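You operate a simulated robot arm through the tools that you are given. There is no shell and no other tool. Be economical: measure what you need, move in short steps, check, and stop when the job is done.

The job below is to be done with a simulated robot arm. You get a single attempt, and the scene is never put back.

TASK
Plug the teal plug into the mug socket and the orange plug into the heat socket.
Fine: switch the strip off first and on again after; mug press and heat tool stay switched off.

The check looks at the end state, three seconds after you hand in, the way a careful person would. Anything else that was tipped, shoved, dropped, spilled or broken makes it a failure.

THE ROBOT
A 6-joint arm with a two-finger parallel gripper, fixed in place. Base frame: the origin is at the foot of the arm, x ahead of it, y to its left, z up. Units: m, rad, N and s.
With the tool pointing down near the work surface it reaches from about 0.42 to 0.86 m from the base axis. Its first joint turns from -2.007 to 2.007 rad. Payload 4.2 kg.
Tool frame: the origin (TCP) lies between the finger pads and is the grasp point; the fingertips stand 0.023 m ahead of it; z points along the fingers, y is the line along which they close. Largest opening 0.094 m; finger width 0.038, thickness 0.01; the body of the gripper, 0.054 by 0.096 m, starts 0.039 m behind the TCP.
Orientation is that of the tool frame in the base frame, as [roll, pitch, yaw] about the fixed x, y, z axes, in that order (R = Rz(yaw) Ry(pitch) Rx(roll)). With the fingers straight down and closing along the base's y, the tool's x points along the base's -x, its y along +y and its z along -z.

THE INTERFACE
- The arm moves only by the tool move_arm. Its argument "rows" is a list that holds one entry, the list of rows, each a list of 6 numbers: the shift along the tool's x, y, z in units of 300 mm (1.0 is 300 mm), then the turn, a rotation vector about the tool's x, y, z in units of 180 degrees (1.0 is 180 degrees). In form: [[[tx, ty, tz, rx, ry, rz], ...]]. A call has 1 to 20 rows; each row is the pose to reach, as a shift and turn from the pose commanded when the call began, along the tool's axes at that moment. "grip" is the opening, from 0 (shut) to 1 (fully open), set as the call begins (left out, the last holds). A call with a number of a shift or a turn outside -1 to 1 is refused whole. Rows are played at 5 a second. More than 0.05 m and 0.15 rad between two rows, or a gripper value outside its range, and nothing of the call is played. A pose out of reach is approached as far as the arm can. The call stops where the force on the tool passes 90 N (or 10 N more than at its start, if that is more) or the arm is blocked; 0.2 s more then pass. The fingers move at their own pace (about 0.108 m/s each) and stop on an object; they squeeze with about 25 N. The grip force told is the motor's: it shows also when the fingers shut on nothing. Time passes only in rows, and 0.2 s behind the last, so rows that repeat a pose let the fingers close. The reply holds the time, the measured pose of the TCP, the force on the tool along the base axes, the opening and the grip force, in the units named above and with some noise.
- Cameras (640 x 400 px; columns grow to the right, rows downward): "scene" is fixed at [0.2193, -0.5005, 1.5412]; the picture's right is [0.87, -0.49, 0.00], its down [-0.32, -0.57, -0.76] and it looks along [0.37, 0.66, -0.65] (base axes); focal length 310 px, centre (320, 200). "wrist" rides on the gripper at [-0.039, 0, -0.044] in the tool frame; the picture's right is [0.00, -1.00, 0.00], its down [0.97, 0.00, -0.24] and it looks along [0.24, 0.00, 0.97] (tool axes); focal length 218 px, centre (320, 200). There is no depth. A picture from a camera that has moved, and an enlarged one, comes with that camera's place and axes in the base frame and with its lens.
- camera(camera): a new picture of that camera. It takes no simulated time.
- lift_body(by): slides the trunk up (or, below 0, down) by that many m; the arm rides with it, the base frame stays. It gives what a move gives, with no picture.
- zoom(camera, box): a new picture of the part [left, top, right, bottom] of that camera's present view, enlarged. It takes no simulated time.
- hand_in(): hands the job in; it is judged then, once.

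Go step by step. Nothing tells you positions but the pictures and the camera data: compare them with the known pose of the tool, close in by small moves and look again before you grip or let go. The budget is 120 turns and 64 pictures, counting those below and the enlarged ones. Unless the task says otherwise, let go and move clear before handing in, and close with one line.

The tools are called after "Emit:" by a JSON object that holds its "op" and its "data". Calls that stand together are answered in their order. move_arm: Moves the arm, as the interface text tells. Its arguments: {"type":"object","properties":{"rows":{"type":"array","items":{"type":"array","items":{"type":"array","items":{"type":"number"}}}},"grip":{"type":"number"}},"required":["rows"]} The other tools are called the same way: lift_body (by) slides the trunk up or down; camera (camera) takes a picture; zoom (camera, box) takes an enlarged picture of a part of a camera's view; hand_in () hands the job in.

At the start:

```text
t: 0.0
tool_pos: [0.3922, 0.2812, 1.0802]
orientation: [-3.141, 0.0, -3.14]
contact_force: [0.5, 0.0, -0.5]
opening: 0.094
finger_force: 0.1
trunk travel left (down, up): [-0.75, 0.24]
```

scene: 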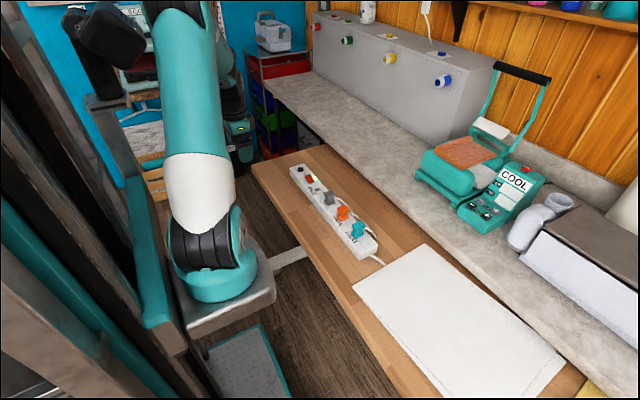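
wrist: 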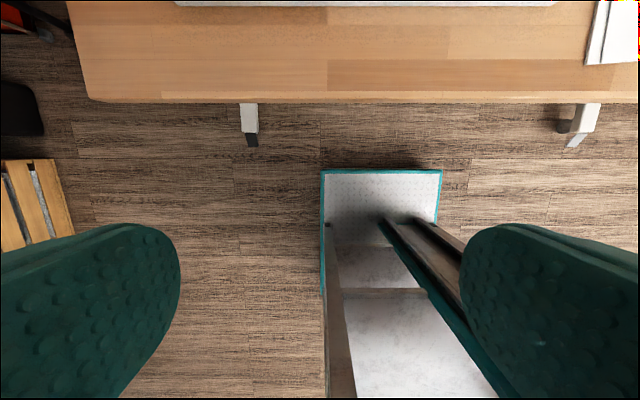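

The power strip with the plugs lies on the wooden bench, and the back wall and mug press are behind it. I'll zoom in on the strip and the press first.

Emit:
{"op": "zoom", "data": {"camera": "scene", "box": [270, 150, 400, 270]}}

Emit:
{"op": "zoom", "data": {"camera": "scene", "box": [400, 60, 600, 260]}}

```text
3.33 times, centred on (335, 210) of scene
camera zoom: at [0.2193, -0.5005, 1.5412], right [0.87, -0.49, 0.0], down [-0.32, -0.57, -0.76], along [0.37, 0.66, -0.65], focal length 1032 px, centre (270, 167)
```

zoom: 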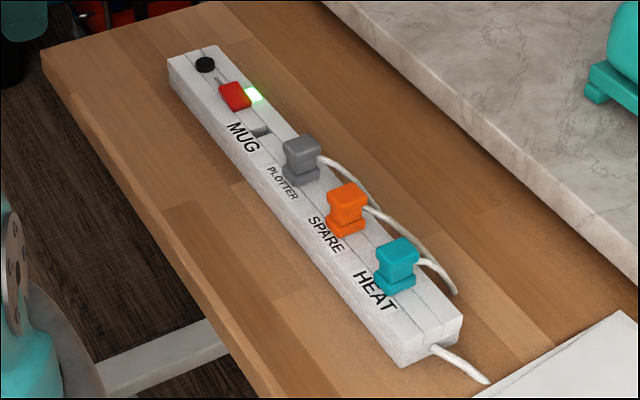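

```text
2.00 times, centred on (500, 160) of scene
camera zoom: at [0.2193, -0.5005, 1.5412], right [0.87, -0.49, 0.0], down [-0.32, -0.57, -0.76], along [0.37, 0.66, -0.65], focal length 619 px, centre (-40, 280)
```

zoom: 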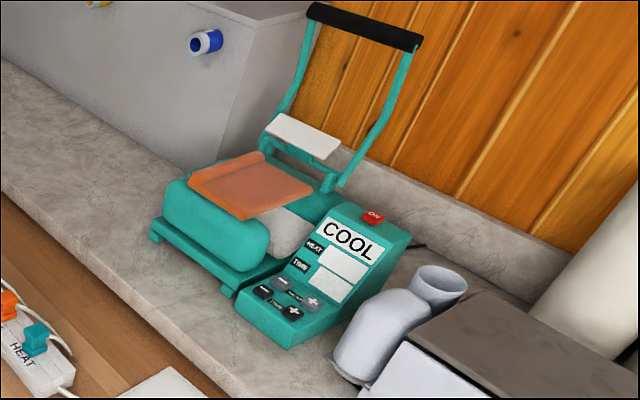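

Emit:
{"op": "move_arm", "data": {"rows": [[[-0.12, -0.05, 0.02, 0, 0, 0], [-0.25, -0.1, 0.04, 0, 0, 0], [-0.38, -0.15, 0.06, 0, 0, 0], [-0.51, -0.2, 0.09, 0, 0, 0], [-0.64, -0.25, 0.12, 0, 0, 0], [-0.77, -0.3, 0.15, 0, 0, 0], [-0.9, -0.35, 0.17, 0, 0, 0], [-0.9, -0.35, 0.17, 0, 0, 0]]]}}

Emit:
{"op": "camera", "data": {"camera": "wrist"}}

```text
t: 1.8
tool_pos: [0.6616, 0.1738, 1.0279]
orientation: [3.141, 0.0, -3.14]
contact_force: [-0.5, -0.8, 0.3]
opening: 0.0938
finger_force: 0.1
trunk travel left (down, up): [-0.75, 0.24]
```

```text
59 pictures are left
camera wrist: at [0.7014, 0.1745, 1.0734], right [0.0, -1.0, 0.0], down [-0.97, 0.0, 0.24], along [-0.24, 0.0, -0.97], focal length 218 px, centre (320, 200)
```

wrist: 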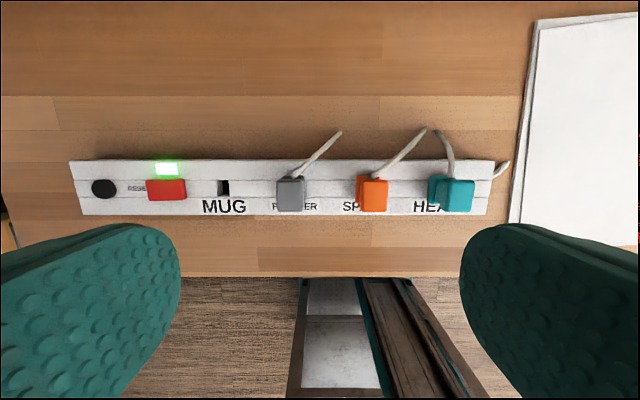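

Emit:
{"op": "zoom", "data": {"camera": "wrist", "box": [60, 120, 290, 260]}}

Emit:
{"op": "zoom", "data": {"camera": "wrist", "box": [260, 110, 520, 260]}}

```text
2.78 times, centred on (175, 190) of wrist
camera zoom: at [0.7014, 0.1745, 1.0734], right [0.0, -1.0, 0.0], down [-0.97, 0.0, 0.24], along [-0.24, 0.0, -0.97], focal length 607 px, centre (724, 228)
```

zoom: 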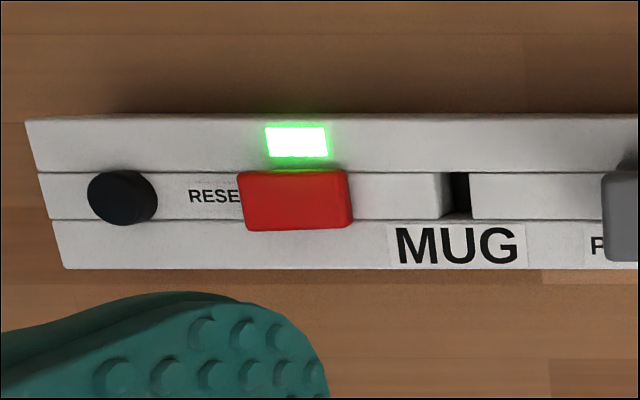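

```text
2.46 times, centred on (390, 185) of wrist
camera zoom: at [0.7014, 0.1745, 1.0734], right [0.0, -1.0, 0.0], down [-0.97, 0.0, 0.24], along [-0.24, 0.0, -0.97], focal length 537 px, centre (148, 237)
```

zoom: 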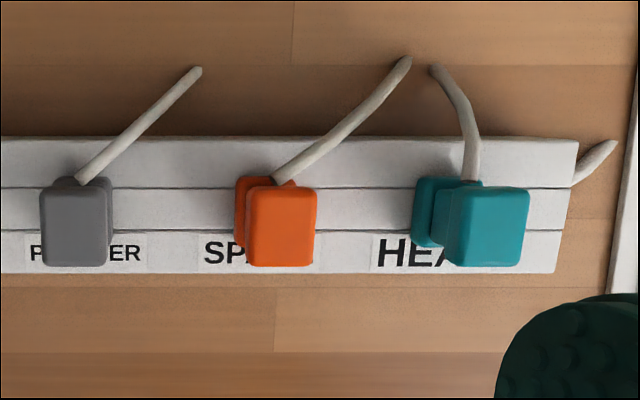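

Emit:
{"op": "zoom", "data": {"camera": "scene", "box": [285, 158, 335, 190]}}

Emit:
{"op": "zoom", "data": {"camera": "scene", "box": [320, 180, 380, 250]}}

```text
12.50 times, centred on (310, 174) of scene
camera zoom: at [0.2193, -0.5005, 1.5412], right [0.87, -0.49, 0.0], down [-0.32, -0.57, -0.76], along [0.37, 0.66, -0.65], focal length 3868 px, centre (445, 525)
```

zoom: 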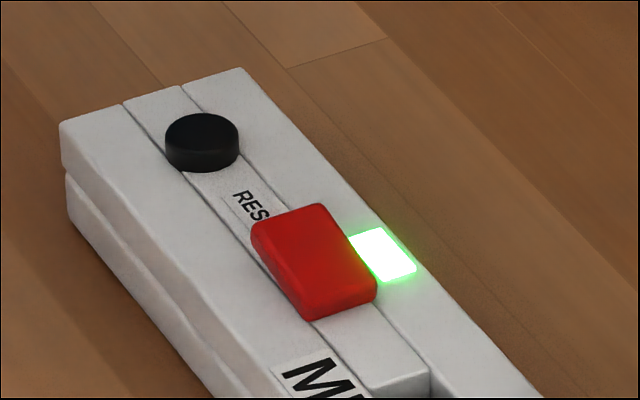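

```text
5.71 times, centred on (350, 215) of scene
camera zoom: at [0.2193, -0.5005, 1.5412], right [0.87, -0.49, 0.0], down [-0.32, -0.57, -0.76], along [0.37, 0.66, -0.65], focal length 1768 px, centre (149, 114)
```

zoom: 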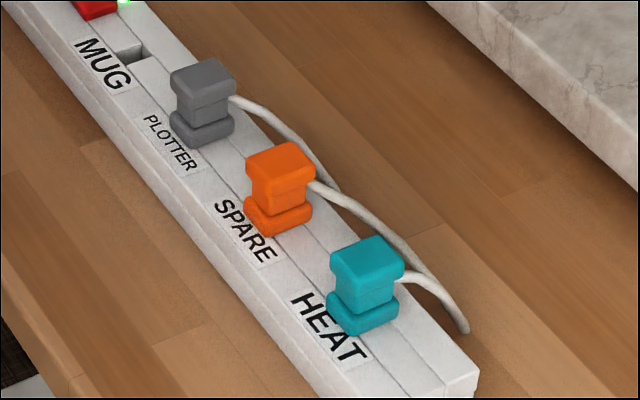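

The strip lies along y at x≈0.653 with its top at z≈0.818. Along it from +y to −y are reset, the red rocker with its green lamp, MUG (empty), grey, orange in SPARE and teal in HEAT. I'll go over the rocker to see which end is raised.

Emit:
{"op": "move_arm", "data": {"rows": [[[0.0, 0.15, 0.05, 0, 0, 0], [0.0, 0.3, 0.1, 0, 0, 0], [0, 0.45, 0.15, 0, 0, 0], [0, 0.6, 0.2, 0, 0, 0], [0, 0.6, 0.2, 0, 0, 0]]]}}

Emit:
{"op": "zoom", "data": {"camera": "wrist", "box": [180, 110, 460, 285]}}

```text
t: 3.0
tool_pos: [0.6633, 0.3557, 0.9707]
orientation: [-3.141, 0.001, -3.141]
contact_force: [0.1, -0.4, 0.4]
opening: 0.0939
finger_force: 0.2
trunk travel left (down, up): [-0.75, 0.24]
```

```text
2.29 times, centred on (320, 198) of wrist
camera zoom: at [0.7027, 0.356, 1.0142], right [0.0, -1.0, 0.0], down [-0.97, 0.0, 0.24], along [-0.24, 0.0, -0.97], focal length 499 px, centre (320, 206)
```

zoom: 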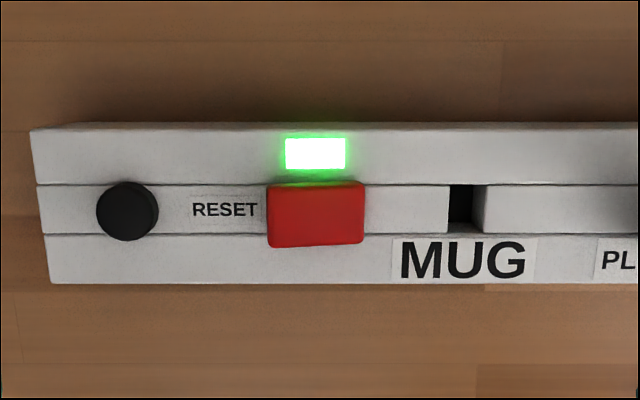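

The rocker's +y end, next to RESET, looks raised, so that is the end to press. I'll close the fingers and go above it.

Emit:
{"op": "move_arm", "data": {"grip": 0, "rows": [[[0.034, 0.051, 0.0, 0, 0, 0], [0.034, 0.051, 0.12, 0, 0, 0], [0.034, 0.051, 0.24, 0, 0, 0], [0.034, 0.051, 0.33, 0, 0, 0], [0.034, 0.051, 0.33, 0, 0, 0]]]}}

Emit:
{"op": "zoom", "data": {"camera": "scene", "box": [285, 140, 345, 190]}}

Emit:
{"op": "camera", "data": {"camera": "wrist"}}

```text
t: 4.2
tool_pos: [0.6531, 0.3711, 0.8699]
orientation: [3.141, 0.0, 3.141]
contact_force: [-0.7, -0.2, 0.4]
opening: 0.0
finger_force: 25.0
trunk travel left (down, up): [-0.75, 0.24]
```

```text
8.00 times, centred on (315, 165) of scene
camera zoom: at [0.2193, -0.5005, 1.5412], right [0.87, -0.49, 0.0], down [-0.32, -0.57, -0.76], along [0.37, 0.66, -0.65], focal length 2476 px, centre (360, 480)
```

zoom: 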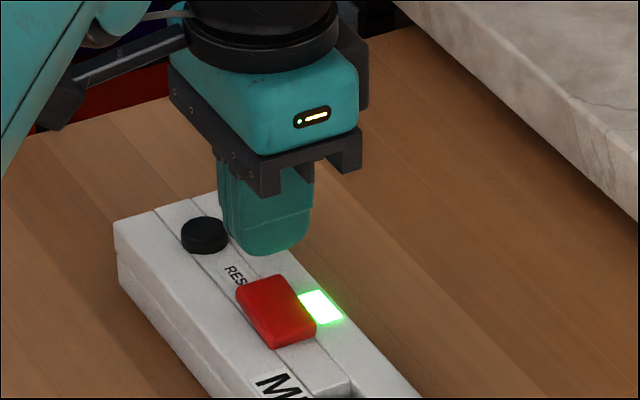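

```text
52 pictures are left
camera wrist: at [0.6925, 0.3712, 0.9146], right [0.0, -1.0, 0.0], down [-0.97, 0.0, 0.24], along [-0.24, 0.0, -0.97], focal length 218 px, centre (320, 200)
```

wrist: 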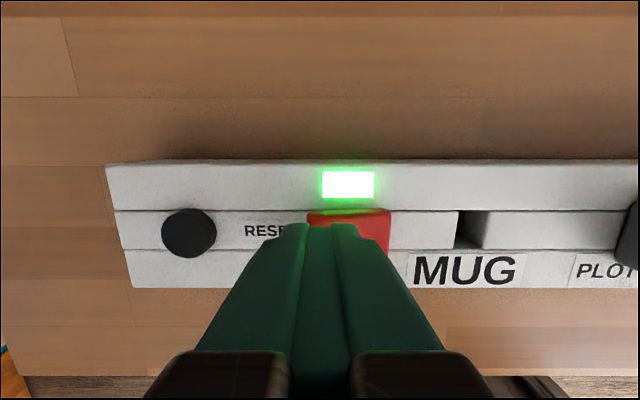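

Emit:
{"op": "move_arm", "data": {"rows": [[[0, 0, 0.033, 0, 0, 0], [0, 0, 0.06, 0, 0, 0], [0, 0, 0.08, 0, 0, 0], [0, 0, 0.095, 0, 0, 0]]]}}

Emit:
{"op": "zoom", "data": {"camera": "scene", "box": [285, 140, 345, 190]}}

```text
t: 5.2
tool_pos: [0.6524, 0.3718, 0.8448]
orientation: [3.139, 0.002, -3.14]
contact_force: [-1.7, 2.7, 13.0]
opening: 0.0
finger_force: 25.2
trunk travel left (down, up): [-0.75, 0.24]
```

```text
8.00 times, centred on (315, 165) of scene
camera zoom: at [0.2193, -0.5005, 1.5412], right [0.87, -0.49, 0.0], down [-0.32, -0.57, -0.76], along [0.37, 0.66, -0.65], focal length 2476 px, centre (360, 480)
```

zoom: 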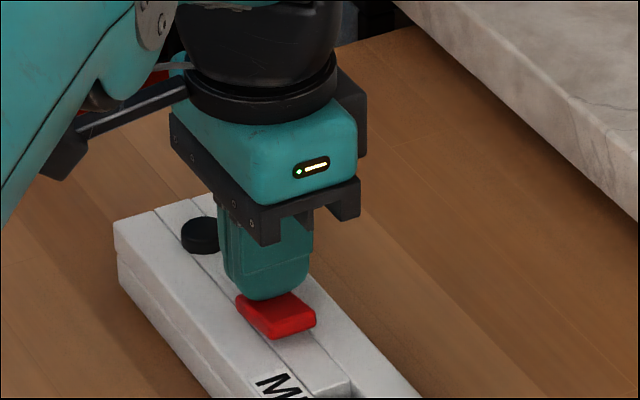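

The lamp seems to have gone out under about 13 N. I'll lift off and check.

Emit:
{"op": "move_arm", "data": {"rows": [[[0, 0, -0.05, 0, 0, 0], [0, 0, -0.15, 0, 0, 0], [0, 0, -0.25, 0, 0, 0]]]}}

Emit:
{"op": "zoom", "data": {"camera": "scene", "box": [285, 140, 345, 190]}}

```text
t: 6.0
tool_pos: [0.6518, 0.3709, 0.9157]
orientation: [-3.14, -0.001, 3.142]
contact_force: [0.2, 0.1, 0.1]
opening: 0.0
finger_force: 24.9
trunk travel left (down, up): [-0.75, 0.24]
```

```text
8.00 times, centred on (315, 165) of scene
camera zoom: at [0.2193, -0.5005, 1.5412], right [0.87, -0.49, 0.0], down [-0.32, -0.57, -0.76], along [0.37, 0.66, -0.65], focal length 2476 px, centre (360, 480)
```

zoom: 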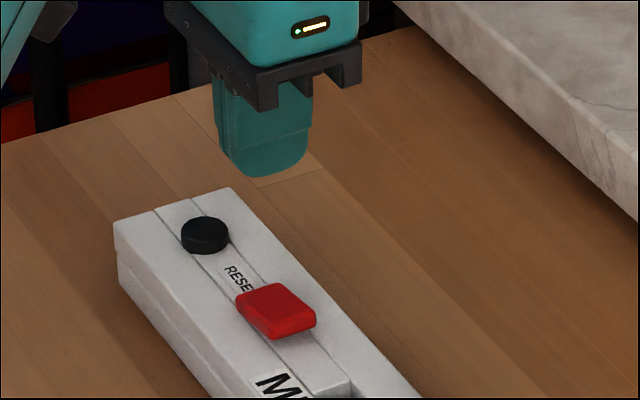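

The strip is off, with the lamp dark and the rocker flipped. Next I'll go over the teal plug.

Emit:
{"op": "move_arm", "data": {"grip": 1, "rows": [[[0, -0.1, -0.1, 0, 0, 0], [0, -0.25, -0.15, 0, 0, 0], [0, -0.4, -0.15, 0, 0, 0], [0, -0.55, -0.15, 0, 0, 0], [0, -0.7, -0.15, 0, 0, 0], [0, -0.85, -0.15, 0, 0, 0], [0, -1.0, -0.15, 0, 0, 0]]]}}

Emit:
{"op": "move_arm", "data": {"rows": [[[0, -0.12, 0.05, 0, 0, 0], [0, -0.12, 0.05, 0, 0, 0]]]}}

Emit:
{"op": "camera", "data": {"camera": "wrist"}}

```text
t: 7.6
tool_pos: [0.6499, 0.0709, 0.9626]
orientation: [3.142, 0.001, -3.139]
contact_force: [0.0, -0.1, -0.3]
opening: 0.0941
finger_force: 0.0
trunk travel left (down, up): [-0.75, 0.24]
```

```text
t: 8.2
tool_pos: [0.6511, 0.0357, 0.9464]
orientation: [3.141, -0.001, -3.141]
contact_force: [-0.1, 0.2, -0.1]
opening: 0.0941
finger_force: 0.0
trunk travel left (down, up): [-0.75, 0.24]
```

```text
49 pictures are left
camera wrist: at [0.6908, 0.0349, 0.9913], right [0.0, -1.0, 0.0], down [-0.97, 0.0, 0.24], along [-0.24, 0.0, -0.97], focal length 218 px, centre (320, 200)
```

wrist: 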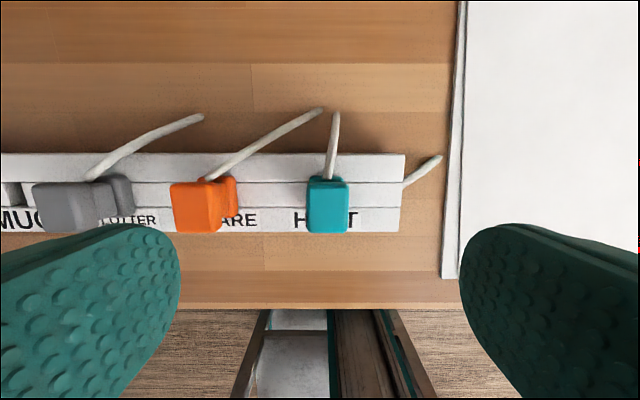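

Emit:
{"op": "move_arm", "data": {"grip": 0.7, "rows": [[[-0.007, -0.0157, 0.1, 0, 0, 0], [-0.007, -0.0157, 0.2, 0, 0, 0], [-0.007, -0.0157, 0.26, 0, 0, 0], [-0.007, -0.0157, 0.315, 0, 0, 0], [-0.007, -0.0157, 0.315, 0, 0, 0]]]}}

Emit:
{"op": "zoom", "data": {"camera": "scene", "box": [310, 170, 400, 260]}}

Emit:
{"op": "camera", "data": {"camera": "wrist"}}

```text
t: 9.4
tool_pos: [0.6546, 0.0311, 0.8517]
orientation: [3.14, -0.001, 3.141]
contact_force: [0.0, 0.2, 0.7]
opening: 0.0659
finger_force: 0.1
trunk travel left (down, up): [-0.75, 0.24]
```

```text
4.44 times, centred on (355, 215) of scene
camera zoom: at [0.2193, -0.5005, 1.5412], right [0.87, -0.49, 0.0], down [-0.32, -0.57, -0.76], along [0.37, 0.66, -0.65], focal length 1376 px, centre (164, 133)
```

zoom: 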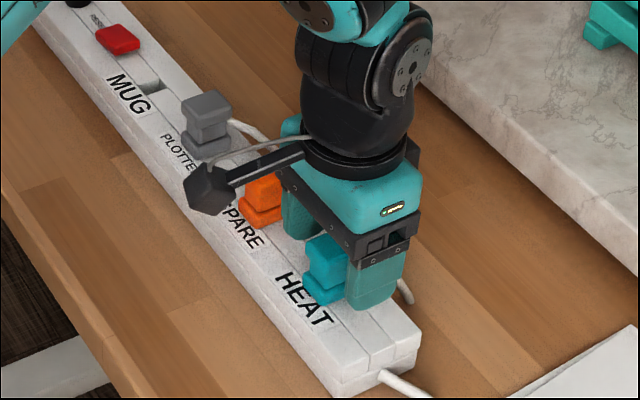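

```text
47 pictures are left
camera wrist: at [0.694, 0.0305, 0.8964], right [0.0, -1.0, 0.0], down [-0.97, 0.0, 0.24], along [-0.24, 0.0, -0.97], focal length 218 px, centre (320, 200)
```

wrist: 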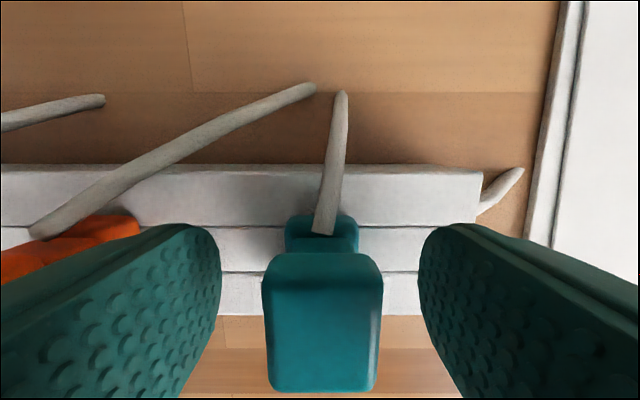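

Teal is centred between the fingers, so I'll close on it.

Emit:
{"op": "move_arm", "data": {"grip": 0, "rows": [[[0, 0, 0, 0, 0, 0], [0, 0, 0, 0, 0, 0], [0, 0, 0, 0, 0, 0]]]}}

```text
t: 10.2
tool_pos: [0.6539, 0.0306, 0.8525]
orientation: [3.14, 0.0, -3.14]
contact_force: [-0.7, -0.5, 0.4]
opening: 0.0275
finger_force: 25.4
trunk travel left (down, up): [-0.75, 0.24]
```

Emit:
{"op": "move_arm", "data": {"rows": [[[0, 0, -0.03, 0, 0, 0], [0, 0, -0.06, 0, 0, 0], [0, 0, -0.1, 0, 0, 0], [0, 0, -0.16, 0, 0, 0], [0, 0, -0.22, 0, 0, 0]]]}}

Emit:
{"op": "zoom", "data": {"camera": "scene", "box": [300, 150, 400, 260]}}

```text
t: 11.4
tool_pos: [0.6544, 0.0308, 0.9187]
orientation: [-3.141, 0.001, -3.142]
contact_force: [0.3, -0.6, -1.0]
opening: 0.0274
finger_force: 25.0
trunk travel left (down, up): [-0.75, 0.24]
```

```text
3.64 times, centred on (350, 205) of scene
camera zoom: at [0.2193, -0.5005, 1.5412], right [0.87, -0.49, 0.0], down [-0.32, -0.57, -0.76], along [0.37, 0.66, -0.65], focal length 1125 px, centre (211, 182)
```

zoom: 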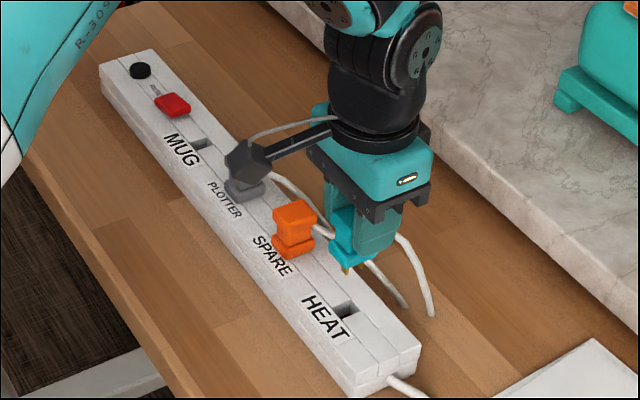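

The plug is out. I'll lift it higher and carry it towards MUG, looking on the way to measure the hole spacing.

Emit:
{"op": "move_arm", "data": {"rows": [[[0, 0, -0.1, 0, 0, 0], [0, 0, -0.2, 0, 0, 0], [0, 0.12, -0.22, 0, 0, 0], [0, 0.25, -0.22, 0, 0, 0], [0, 0.38, -0.22, 0, 0, 0], [0, 0.45, -0.22, 0, 0, 0], [0, 0.45, -0.22, 0, 0, 0]]]}}

Emit:
{"op": "camera", "data": {"camera": "wrist"}}

Emit:
{"op": "camera", "data": {"camera": "scene"}}

```text
t: 13.0
tool_pos: [0.6548, 0.1649, 0.9857]
orientation: [-3.141, -0.001, 3.141]
contact_force: [-0.1, -0.1, -0.4]
opening: 0.0271
finger_force: 25.2
trunk travel left (down, up): [-0.75, 0.24]
```

```text
45 pictures are left
camera wrist: at [0.6939, 0.1655, 1.0288], right [0.0, -1.0, 0.0], down [-0.97, 0.0, 0.24], along [-0.24, 0.0, -0.97], focal length 218 px, centre (320, 200)
```

wrist: 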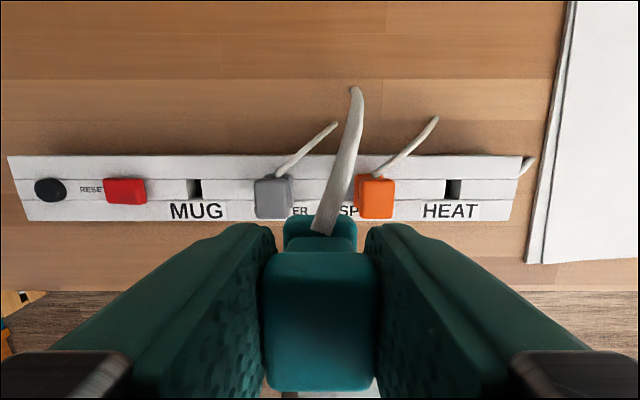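

```text
44 pictures are left
```

scene: 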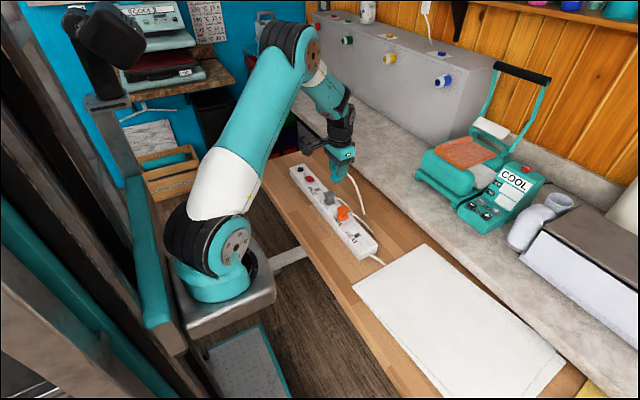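

Both holes are visible now, so I'll zoom in to measure them.

Emit:
{"op": "zoom", "data": {"camera": "wrist", "box": [160, 160, 240, 210]}}

Emit:
{"op": "zoom", "data": {"camera": "wrist", "box": [410, 160, 490, 210]}}

```text
8.00 times, centred on (200, 185) of wrist
camera zoom: at [0.6939, 0.1655, 1.0288], right [0.0, -1.0, 0.0], down [-0.97, 0.0, 0.24], along [-0.24, 0.0, -0.97], focal length 1746 px, centre (1280, 320)
```

zoom: 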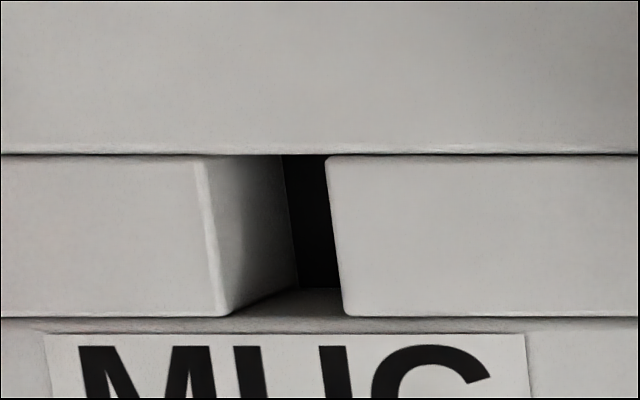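

```text
8.00 times, centred on (450, 185) of wrist
camera zoom: at [0.6939, 0.1655, 1.0288], right [0.0, -1.0, 0.0], down [-0.97, 0.0, 0.24], along [-0.24, 0.0, -0.97], focal length 1746 px, centre (-720, 320)
```

zoom: 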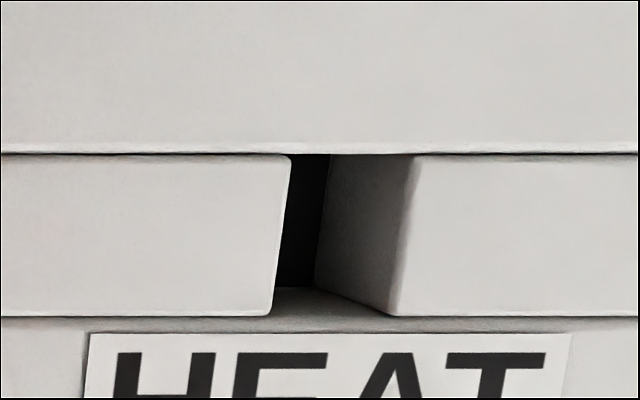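

MUG works out at y≈0.294, with HEAT at 0.0308 and the same x. I'll go above MUG and partly down, then check.

Emit:
{"op": "move_arm", "data": {"rows": [[[0, 0.14, 0, 0, 0, 0], [0, 0.28, 0, 0, 0, 0], [0, 0.427, 0, 0, 0, 0], [0, 0.427, 0.1, 0, 0, 0], [0, 0.427, 0.2, 0, 0, 0], [0, 0.427, 0.25, 0, 0, 0], [0, 0.427, 0.25, 0, 0, 0]]]}}

Emit:
{"op": "camera", "data": {"camera": "wrist"}}

Emit:
{"op": "zoom", "data": {"camera": "scene", "box": [285, 145, 365, 205]}}

```text
t: 14.6
tool_pos: [0.6555, 0.293, 0.9101]
orientation: [-3.141, 0.001, -3.141]
contact_force: [1.3, 0.7, -0.5]
opening: 0.0272
finger_force: 25.2
trunk travel left (down, up): [-0.75, 0.24]
```

```text
41 pictures are left
camera wrist: at [0.6946, 0.2928, 0.9535], right [0.0, -1.0, 0.0], down [-0.97, 0.0, 0.24], along [-0.24, 0.0, -0.97], focal length 218 px, centre (320, 200)
```

wrist: 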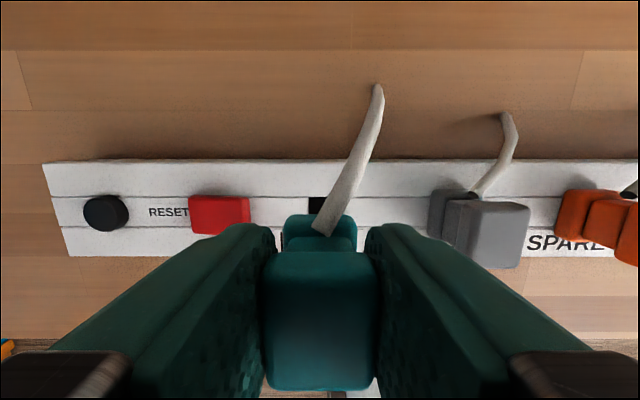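

```text
6.67 times, centred on (325, 175) of scene
camera zoom: at [0.2193, -0.5005, 1.5412], right [0.87, -0.49, 0.0], down [-0.32, -0.57, -0.76], along [0.37, 0.66, -0.65], focal length 2063 px, centre (287, 367)
```

zoom: 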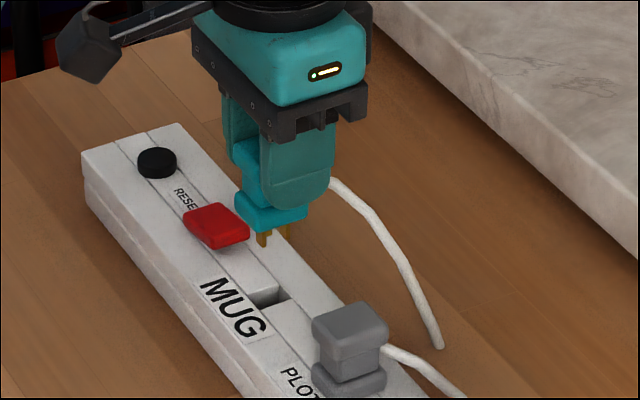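

Emit:
{"op": "zoom", "data": {"camera": "wrist", "box": [260, 170, 380, 245]}}

```text
5.33 times, centred on (320, 208) of wrist
camera zoom: at [0.6946, 0.2928, 0.9535], right [0.0, -1.0, 0.0], down [-0.97, 0.0, 0.24], along [-0.24, 0.0, -0.97], focal length 1164 px, centre (320, 160)
```

zoom: 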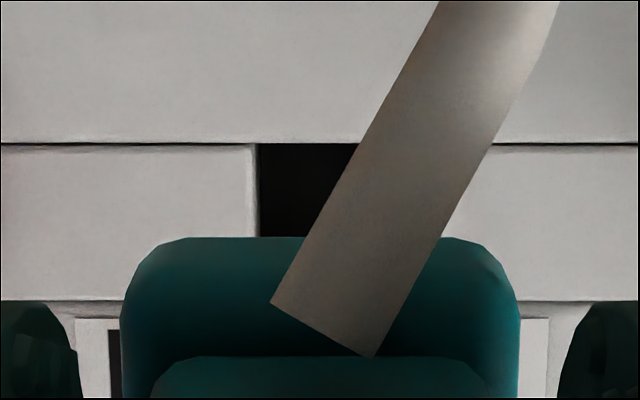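

Alignment is within about 0.5 mm, so I'll insert slowly.

Emit:
{"op": "move_arm", "data": {"rows": [[[0, 0.001, 0.05, 0, 0, 0], [0, 0.001, 0.09, 0, 0, 0], [0, 0.001, 0.11, 0, 0, 0], [0, 0.001, 0.13, 0, 0, 0], [0, 0.001, 0.15, 0, 0, 0], [0, 0.001, 0.17, 0, 0, 0], [0, 0.001, 0.19, 0, 0, 0], [0, 0.001, 0.19, 0, 0, 0]]]}}

Emit:
{"op": "zoom", "data": {"camera": "scene", "box": [285, 145, 365, 205]}}

```text
t: 16.4
tool_pos: [0.6548, 0.2936, 0.8519]
orientation: [3.142, 0.001, -3.142]
contact_force: [-0.9, 0.2, 3.1]
opening: 0.0272
finger_force: 24.7
trunk travel left (down, up): [-0.75, 0.24]
```

```text
6.67 times, centred on (325, 175) of scene
camera zoom: at [0.2193, -0.5005, 1.5412], right [0.87, -0.49, 0.0], down [-0.32, -0.57, -0.76], along [0.37, 0.66, -0.65], focal length 2063 px, centre (287, 367)
```

zoom: 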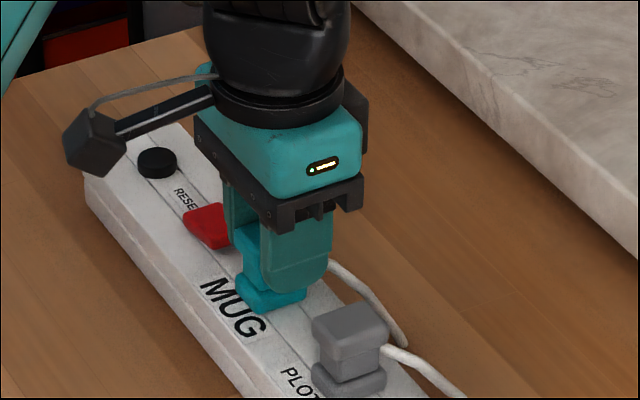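

It's seated at the same height as in HEAT. I'll give a small firm push, release gently and back straight up.

Emit:
{"op": "move_arm", "data": {"rows": [[[0, 0, 0.004, 0, 0, 0], [0, 0, 0.004, 0, 0, 0]]]}}

Emit:
{"op": "move_arm", "data": {"grip": 0.5, "rows": [[[0, 0, -0.002, 0, 0, 0], [0, 0, -0.004, 0, 0, 0], [0, 0, -0.1, 0, 0, 0], [0, 0, -0.2, 0, 0, 0], [0, 0, -0.3, 0, 0, 0]]]}}

Emit:
{"op": "zoom", "data": {"camera": "scene", "box": [285, 145, 385, 265]}}

```text
t: 17.0
tool_pos: [0.6557, 0.2939, 0.8513]
orientation: [3.14, 0.003, -3.141]
contact_force: [0.7, -1.0, 11.4]
opening: 0.0271
finger_force: 24.5
trunk travel left (down, up): [-0.75, 0.24]
```

```text
t: 18.2
tool_pos: [0.6558, 0.2944, 0.9408]
orientation: [3.141, 0.0, 3.141]
contact_force: [0.0, 0.0, -0.6]
opening: 0.0472
finger_force: 0.1
trunk travel left (down, up): [-0.75, 0.24]
```

```text
3.33 times, centred on (335, 205) of scene
camera zoom: at [0.2193, -0.5005, 1.5412], right [0.87, -0.49, 0.0], down [-0.32, -0.57, -0.76], along [0.37, 0.66, -0.65], focal length 1032 px, centre (270, 183)
```

zoom: 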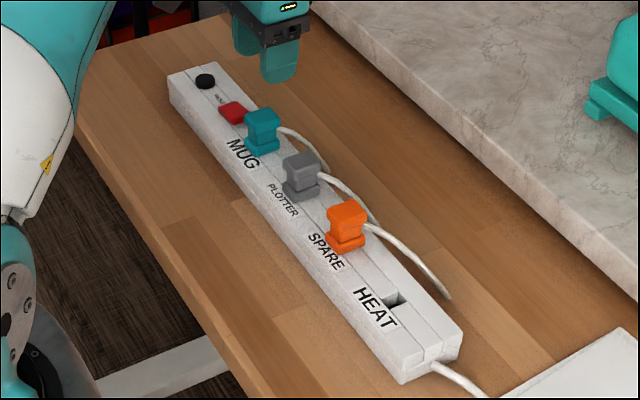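

Teal stands fully in MUG. Next is orange at y≈0.1185.

Emit:
{"op": "move_arm", "data": {"grip": 0.7, "rows": [[[0, -0.15, -0.05, 0, 0, 0], [0, -0.3, -0.05, 0, 0, 0], [0, -0.45, -0.02, 0, 0, 0], [0, -0.585, 0, 0, 0, 0], [0, -0.585, 0, 0, 0, 0]]]}}

Emit:
{"op": "camera", "data": {"camera": "wrist"}}

```text
t: 19.4
tool_pos: [0.6557, 0.1185, 0.9417]
orientation: [-3.141, 0.0, 3.141]
contact_force: [-0.3, -0.2, -0.2]
opening: 0.066
finger_force: 0.0
trunk travel left (down, up): [-0.75, 0.24]
```

```text
36 pictures are left
camera wrist: at [0.6952, 0.1185, 0.9858], right [0.0, -1.0, 0.0], down [-0.97, 0.0, 0.24], along [-0.24, 0.0, -0.97], focal length 218 px, centre (320, 200)
```

wrist: 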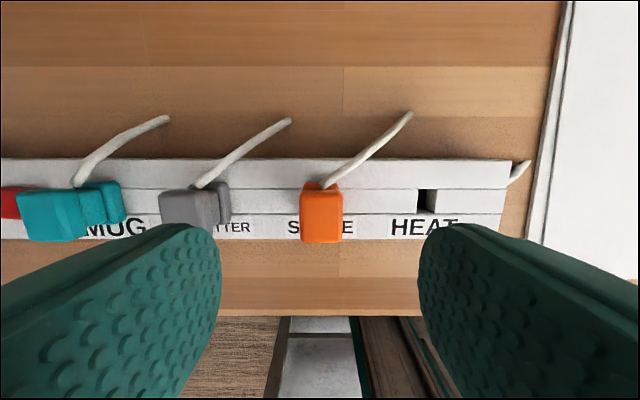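

Emit:
{"op": "move_arm", "data": {"rows": [[[0.0133, 0, 0.1, 0, 0, 0], [0.0133, 0, 0.2, 0, 0, 0], [0.0133, 0, 0.25, 0, 0, 0], [0.0133, 0, 0.297, 0, 0, 0], [0.0133, 0, 0.297, 0, 0, 0]]]}}

Emit:
{"op": "camera", "data": {"camera": "wrist"}}

```text
t: 20.6
tool_pos: [0.6504, 0.119, 0.8523]
orientation: [3.139, -0.001, -3.141]
contact_force: [0.7, 0.3, -0.4]
opening: 0.0658
finger_force: 0.0
trunk travel left (down, up): [-0.75, 0.24]
```

```text
35 pictures are left
camera wrist: at [0.6901, 0.1183, 0.8964], right [0.0, -1.0, 0.0], down [-0.97, 0.0, 0.24], along [-0.24, 0.0, -0.97], focal length 218 px, centre (320, 200)
```

wrist: 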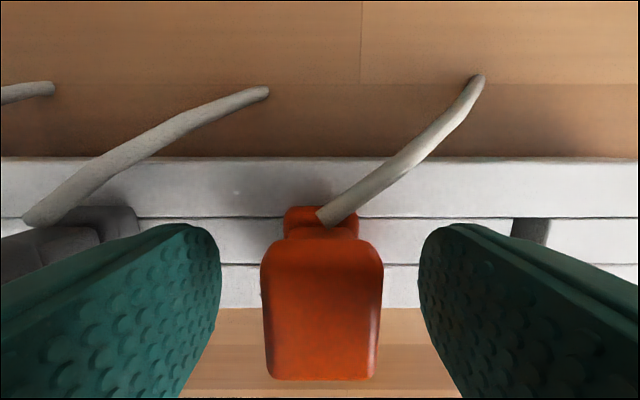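

Orange is centred. I'll grip it and pull it up.

Emit:
{"op": "move_arm", "data": {"grip": 0, "rows": [[[0, -0.002, 0, 0, 0, 0], [0, -0.002, 0, 0, 0, 0], [0, -0.002, 0, 0, 0, 0], [0, -0.002, -0.03, 0, 0, 0], [0, -0.002, -0.06, 0, 0, 0], [0, -0.002, -0.1, 0, 0, 0], [0, -0.002, -0.15, 0, 0, 0], [0, -0.002, -0.2, 0, 0, 0]]]}}

Emit:
{"op": "zoom", "data": {"camera": "scene", "box": [300, 150, 400, 260]}}

```text
t: 22.4
tool_pos: [0.6504, 0.1176, 0.9117]
orientation: [-3.141, 0.001, 3.141]
contact_force: [0.1, -0.2, -0.7]
opening: 0.0274
finger_force: 25.2
trunk travel left (down, up): [-0.75, 0.24]
```

```text
3.64 times, centred on (350, 205) of scene
camera zoom: at [0.2193, -0.5005, 1.5412], right [0.87, -0.49, 0.0], down [-0.32, -0.57, -0.76], along [0.37, 0.66, -0.65], focal length 1125 px, centre (211, 182)
```

zoom: 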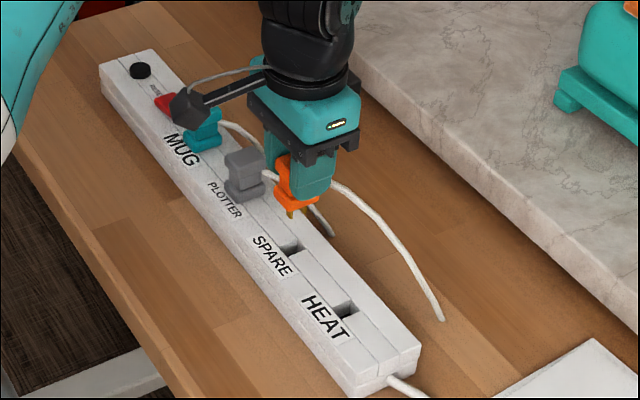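

Emit:
{"op": "move_arm", "data": {"rows": [[[0, -0.15, -0.02, 0, 0, 0], [0, -0.2907, -0.02, 0, 0, 0], [0, -0.2907, 0, 0, 0, 0], [0, -0.2907, 0, 0, 0, 0]]]}}

Emit:
{"op": "zoom", "data": {"camera": "wrist", "box": [260, 170, 380, 245]}}

Emit:
{"op": "zoom", "data": {"camera": "scene", "box": [330, 190, 400, 260]}}

```text
t: 23.4
tool_pos: [0.6506, 0.0295, 0.9125]
orientation: [-3.141, 0.001, 3.14]
contact_force: [-0.5, -0.1, 0.2]
opening: 0.0271
finger_force: 24.9
trunk travel left (down, up): [-0.75, 0.24]
```

```text
5.33 times, centred on (320, 208) of wrist
camera zoom: at [0.6899, 0.0296, 0.9565], right [0.0, -1.0, 0.0], down [-0.97, 0.0, 0.24], along [-0.24, 0.0, -0.97], focal length 1164 px, centre (320, 160)
```

zoom: 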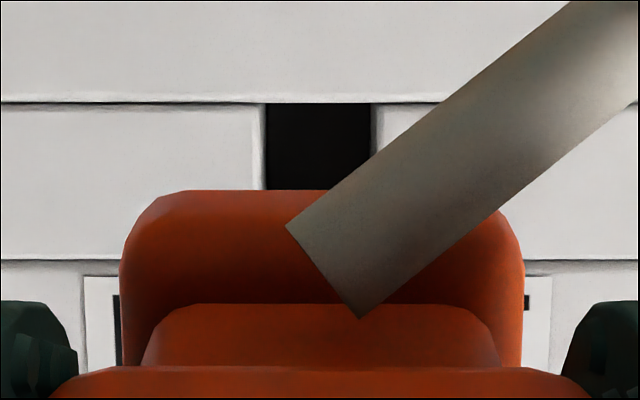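

```text
5.71 times, centred on (365, 225) of scene
camera zoom: at [0.2193, -0.5005, 1.5412], right [0.87, -0.49, 0.0], down [-0.32, -0.57, -0.76], along [0.37, 0.66, -0.65], focal length 1768 px, centre (63, 57)
```

zoom: 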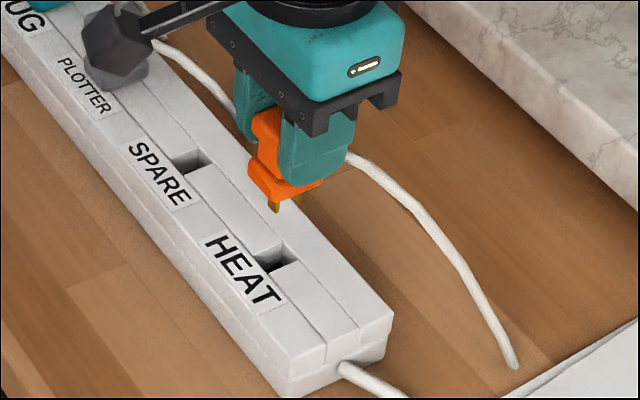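

The hole is centred under the plug to within about 0.3 mm, so I'll insert.

Emit:
{"op": "move_arm", "data": {"rows": [[[0, 0.0013, 0.05, 0, 0, 0], [0, 0.0013, 0.09, 0, 0, 0], [0, 0.0013, 0.11, 0, 0, 0], [0, 0.0013, 0.13, 0, 0, 0], [0, 0.0013, 0.15, 0, 0, 0], [0, 0.0013, 0.17, 0, 0, 0], [0, 0.0013, 0.19, 0, 0, 0], [0, 0.0013, 0.203, 0, 0, 0], [0, 0.0013, 0.203, 0, 0, 0]]]}}

Emit:
{"op": "zoom", "data": {"camera": "scene", "box": [330, 190, 400, 260]}}

```text
t: 25.4
tool_pos: [0.6517, 0.0308, 0.8523]
orientation: [3.14, 0.002, -3.141]
contact_force: [-2.9, -0.7, 15.3]
opening: 0.0271
finger_force: 24.9
trunk travel left (down, up): [-0.75, 0.24]
```

```text
5.71 times, centred on (365, 225) of scene
camera zoom: at [0.2193, -0.5005, 1.5412], right [0.87, -0.49, 0.0], down [-0.32, -0.57, -0.76], along [0.37, 0.66, -0.65], focal length 1768 px, centre (63, 57)
```

zoom: 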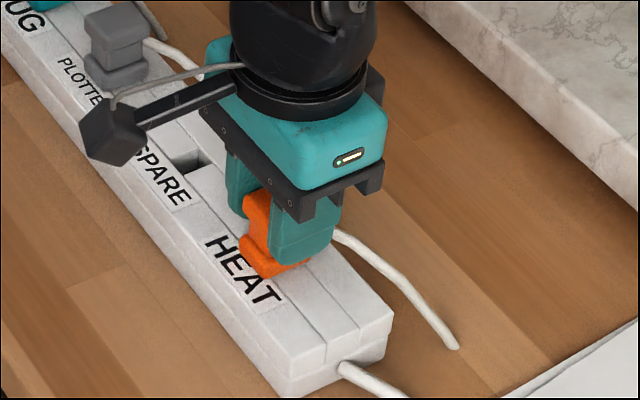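

It's seated, with firm contact at the right height. I'll release and go straight up.

Emit:
{"op": "move_arm", "data": {"grip": 0.6, "rows": [[[0, 0, -0.003, 0, 0, 0], [0, 0, -0.005, 0, 0, 0], [0, 0, -0.1, 0, 0, 0], [0, 0, -0.2, 0, 0, 0], [0, 0, -0.33, 0, 0, 0]]]}}

Emit:
{"op": "zoom", "data": {"camera": "scene", "box": [280, 145, 400, 265]}}

Emit:
{"op": "zoom", "data": {"camera": "wrist", "box": [200, 100, 440, 250]}}

```text
t: 26.6
tool_pos: [0.6512, 0.029, 0.9488]
orientation: [-3.141, -0.003, 3.141]
contact_force: [0.8, -0.7, -0.3]
opening: 0.0562
finger_force: 0.1
trunk travel left (down, up): [-0.75, 0.24]
```

```text
3.33 times, centred on (340, 205) of scene
camera zoom: at [0.2193, -0.5005, 1.5412], right [0.87, -0.49, 0.0], down [-0.32, -0.57, -0.76], along [0.37, 0.66, -0.65], focal length 1032 px, centre (253, 183)
```

zoom: 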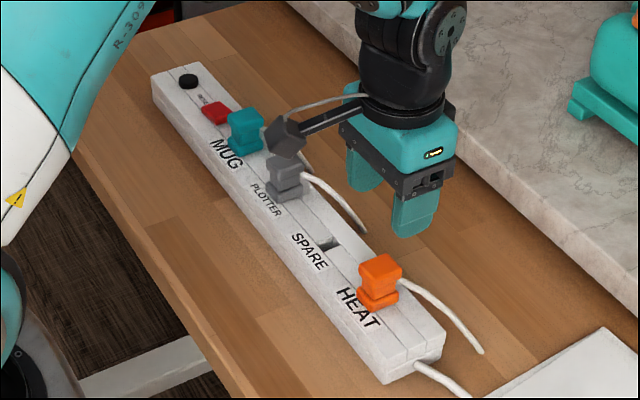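

```text
2.67 times, centred on (320, 175) of wrist
camera zoom: at [0.6894, 0.0299, 0.9941], right [0.0, -1.0, 0.0], down [-0.97, 0.0, 0.24], along [-0.24, 0.0, -0.97], focal length 582 px, centre (320, 267)
```

zoom: 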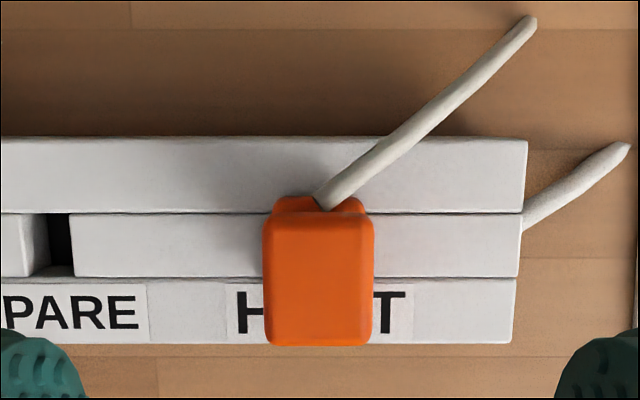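

Both plugs are seated. Now I'll close the fingers and go to the rocker's −y end, next to MUG, at y≈0.346.

Emit:
{"op": "move_arm", "data": {"grip": 0, "rows": [[[-0.007, 0.15, -0.05, 0, 0, 0], [-0.007, 0.3, -0.05, 0, 0, 0], [-0.007, 0.45, -0.05, 0, 0, 0], [-0.007, 0.6, -0.05, 0, 0, 0], [-0.007, 0.75, -0.05, 0, 0, 0], [-0.007, 0.9, -0.05, 0, 0, 0], [-0.007, 1.0, -0.05, 0, 0, 0]]]}}

Emit:
{"op": "move_arm", "data": {"rows": [[[0, 0.05, 0.05, 0, 0, 0], [0, 0.05, 0.15, 0, 0, 0], [0, 0.05, 0.25, 0, 0, 0], [0, 0.05, 0.3, 0, 0, 0], [0, 0.05, 0.3, 0, 0, 0]]]}}

Emit:
{"op": "camera", "data": {"camera": "wrist"}}

Emit:
{"op": "zoom", "data": {"camera": "scene", "box": [285, 140, 345, 190]}}

```text
t: 28.2
tool_pos: [0.653, 0.3307, 0.9657]
orientation: [3.141, 0.0, -3.141]
contact_force: [-0.1, -0.6, -0.1]
opening: 0.0
finger_force: 24.9
trunk travel left (down, up): [-0.75, 0.24]
```

```text
t: 29.4
tool_pos: [0.6519, 0.3458, 0.8754]
orientation: [-3.141, 0.0, -3.141]
contact_force: [-0.1, 1.1, -0.4]
opening: 0.0
finger_force: 24.5
trunk travel left (down, up): [-0.75, 0.24]
```

```text
28 pictures are left
camera wrist: at [0.6917, 0.3456, 0.9194], right [0.0, -1.0, 0.0], down [-0.97, 0.0, 0.24], along [-0.24, 0.0, -0.97], focal length 218 px, centre (320, 200)
```

wrist: 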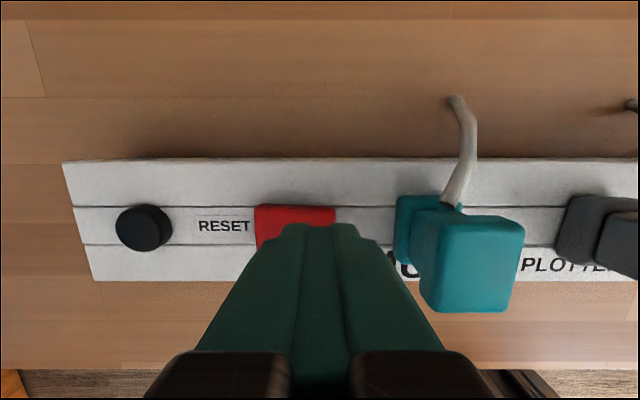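

```text
8.00 times, centred on (315, 165) of scene
camera zoom: at [0.2193, -0.5005, 1.5412], right [0.87, -0.49, 0.0], down [-0.32, -0.57, -0.76], along [0.37, 0.66, -0.65], focal length 2476 px, centre (360, 480)
```

zoom: 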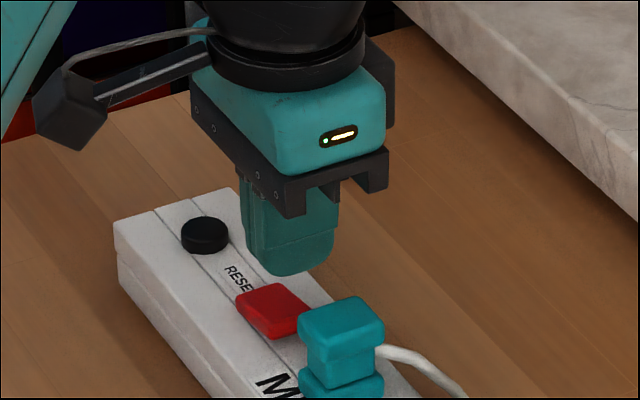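

Emit:
{"op": "move_arm", "data": {"rows": [[[0, 0, 0.04, 0, 0, 0], [0, 0, 0.075, 0, 0, 0], [0, 0, 0.095, 0, 0, 0], [0, 0, 0.11, 0, 0, 0]]]}}

Emit:
{"op": "move_arm", "data": {"rows": [[[0, 0, -0.05, 0, 0, 0], [0, 0, -0.15, 0, 0, 0], [0, 0, -0.25, 0, 0, 0], [0, 0, -0.35, 0, 0, 0]]]}}

Emit:
{"op": "zoom", "data": {"camera": "scene", "box": [280, 145, 400, 265]}}

Emit:
{"op": "zoom", "data": {"camera": "scene", "box": [400, 60, 600, 260]}}

Emit:
{"op": "camera", "data": {"camera": "wrist"}}

```text
t: 30.4
tool_pos: [0.6525, 0.3435, 0.8438]
orientation: [-3.141, 0.0, 3.14]
contact_force: [-4.4, -10.5, 18.2]
opening: 0.0001
finger_force: 25.0
trunk travel left (down, up): [-0.75, 0.24]
```

```text
t: 31.4
tool_pos: [0.6515, 0.3465, 0.9471]
orientation: [3.141, -0.001, 3.14]
contact_force: [0.1, 0.4, 0.6]
opening: 0.0
finger_force: 25.1
trunk travel left (down, up): [-0.75, 0.24]
```

```text
3.33 times, centred on (340, 205) of scene
camera zoom: at [0.2193, -0.5005, 1.5412], right [0.87, -0.49, 0.0], down [-0.32, -0.57, -0.76], along [0.37, 0.66, -0.65], focal length 1032 px, centre (253, 183)
```

zoom: 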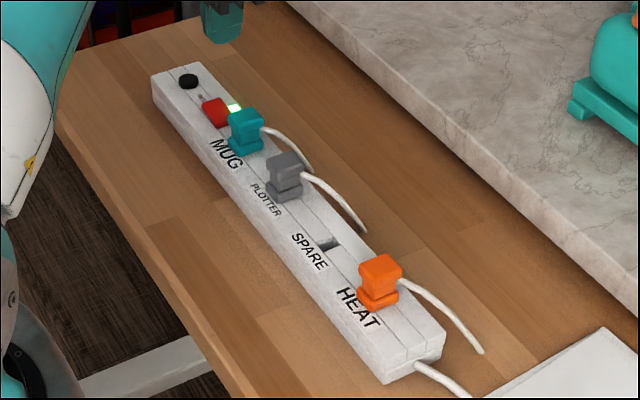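

```text
2.00 times, centred on (500, 160) of scene
camera zoom: at [0.2193, -0.5005, 1.5412], right [0.87, -0.49, 0.0], down [-0.32, -0.57, -0.76], along [0.37, 0.66, -0.65], focal length 619 px, centre (-40, 280)
```

zoom: 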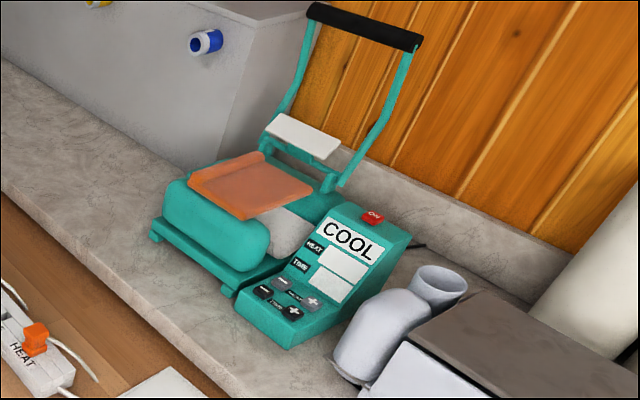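

```text
24 pictures are left
camera wrist: at [0.691, 0.3459, 0.9915], right [0.0, -1.0, 0.0], down [-0.97, 0.0, 0.24], along [-0.24, 0.0, -0.97], focal length 218 px, centre (320, 200)
```

wrist: 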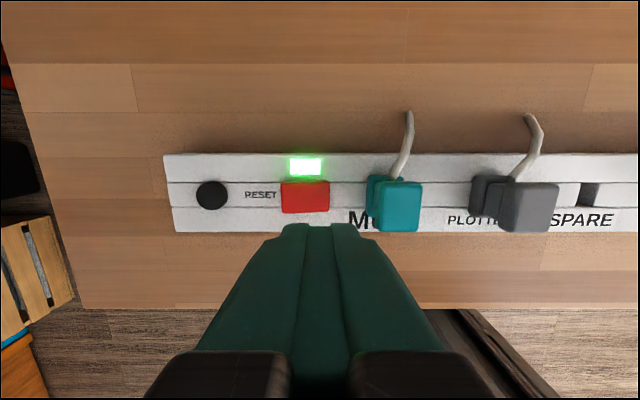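

The strip is on again, both plugs are seated, and the press looks unchanged, still showing COOL. I'll move clear.

Emit:
{"op": "move_arm", "data": {"rows": [[[0.05, 0, -0.14, 0, 0, 0], [0.15, 0, -0.27, 0, 0, 0], [0.28, 0, -0.35, 0, 0, 0], [0.4, 0, -0.4, 0, 0, 0]]]}}

Emit:
{"op": "camera", "data": {"camera": "scene"}}

```text
t: 32.4
tool_pos: [0.5342, 0.3446, 1.0656]
orientation: [3.14, 0.001, 3.14]
contact_force: [0.0, 0.0, -0.6]
opening: 0.0
finger_force: 24.8
trunk travel left (down, up): [-0.75, 0.24]
```

```text
23 pictures are left
```

scene: 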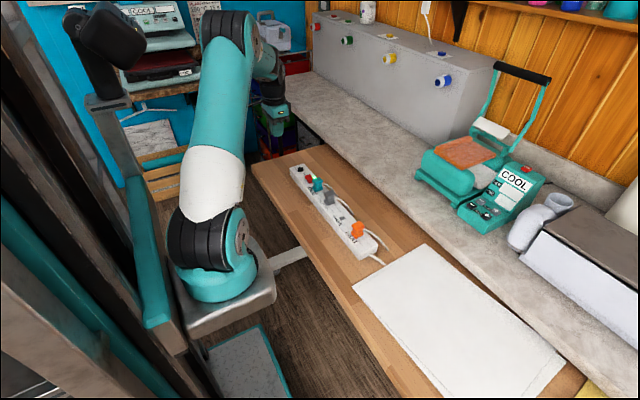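

The arm is clear and nothing else in the scene has moved, so I'm handing in.

Emit:
{"op": "hand_in", "data": {}}

```text
The job is handed in.
```

The teal plug is now in the MUG socket and the orange plug is in HEAT. I switched the strip off first and back on after, its green lamp is lit, and I didn't touch the switches on the mug press or heat tool.
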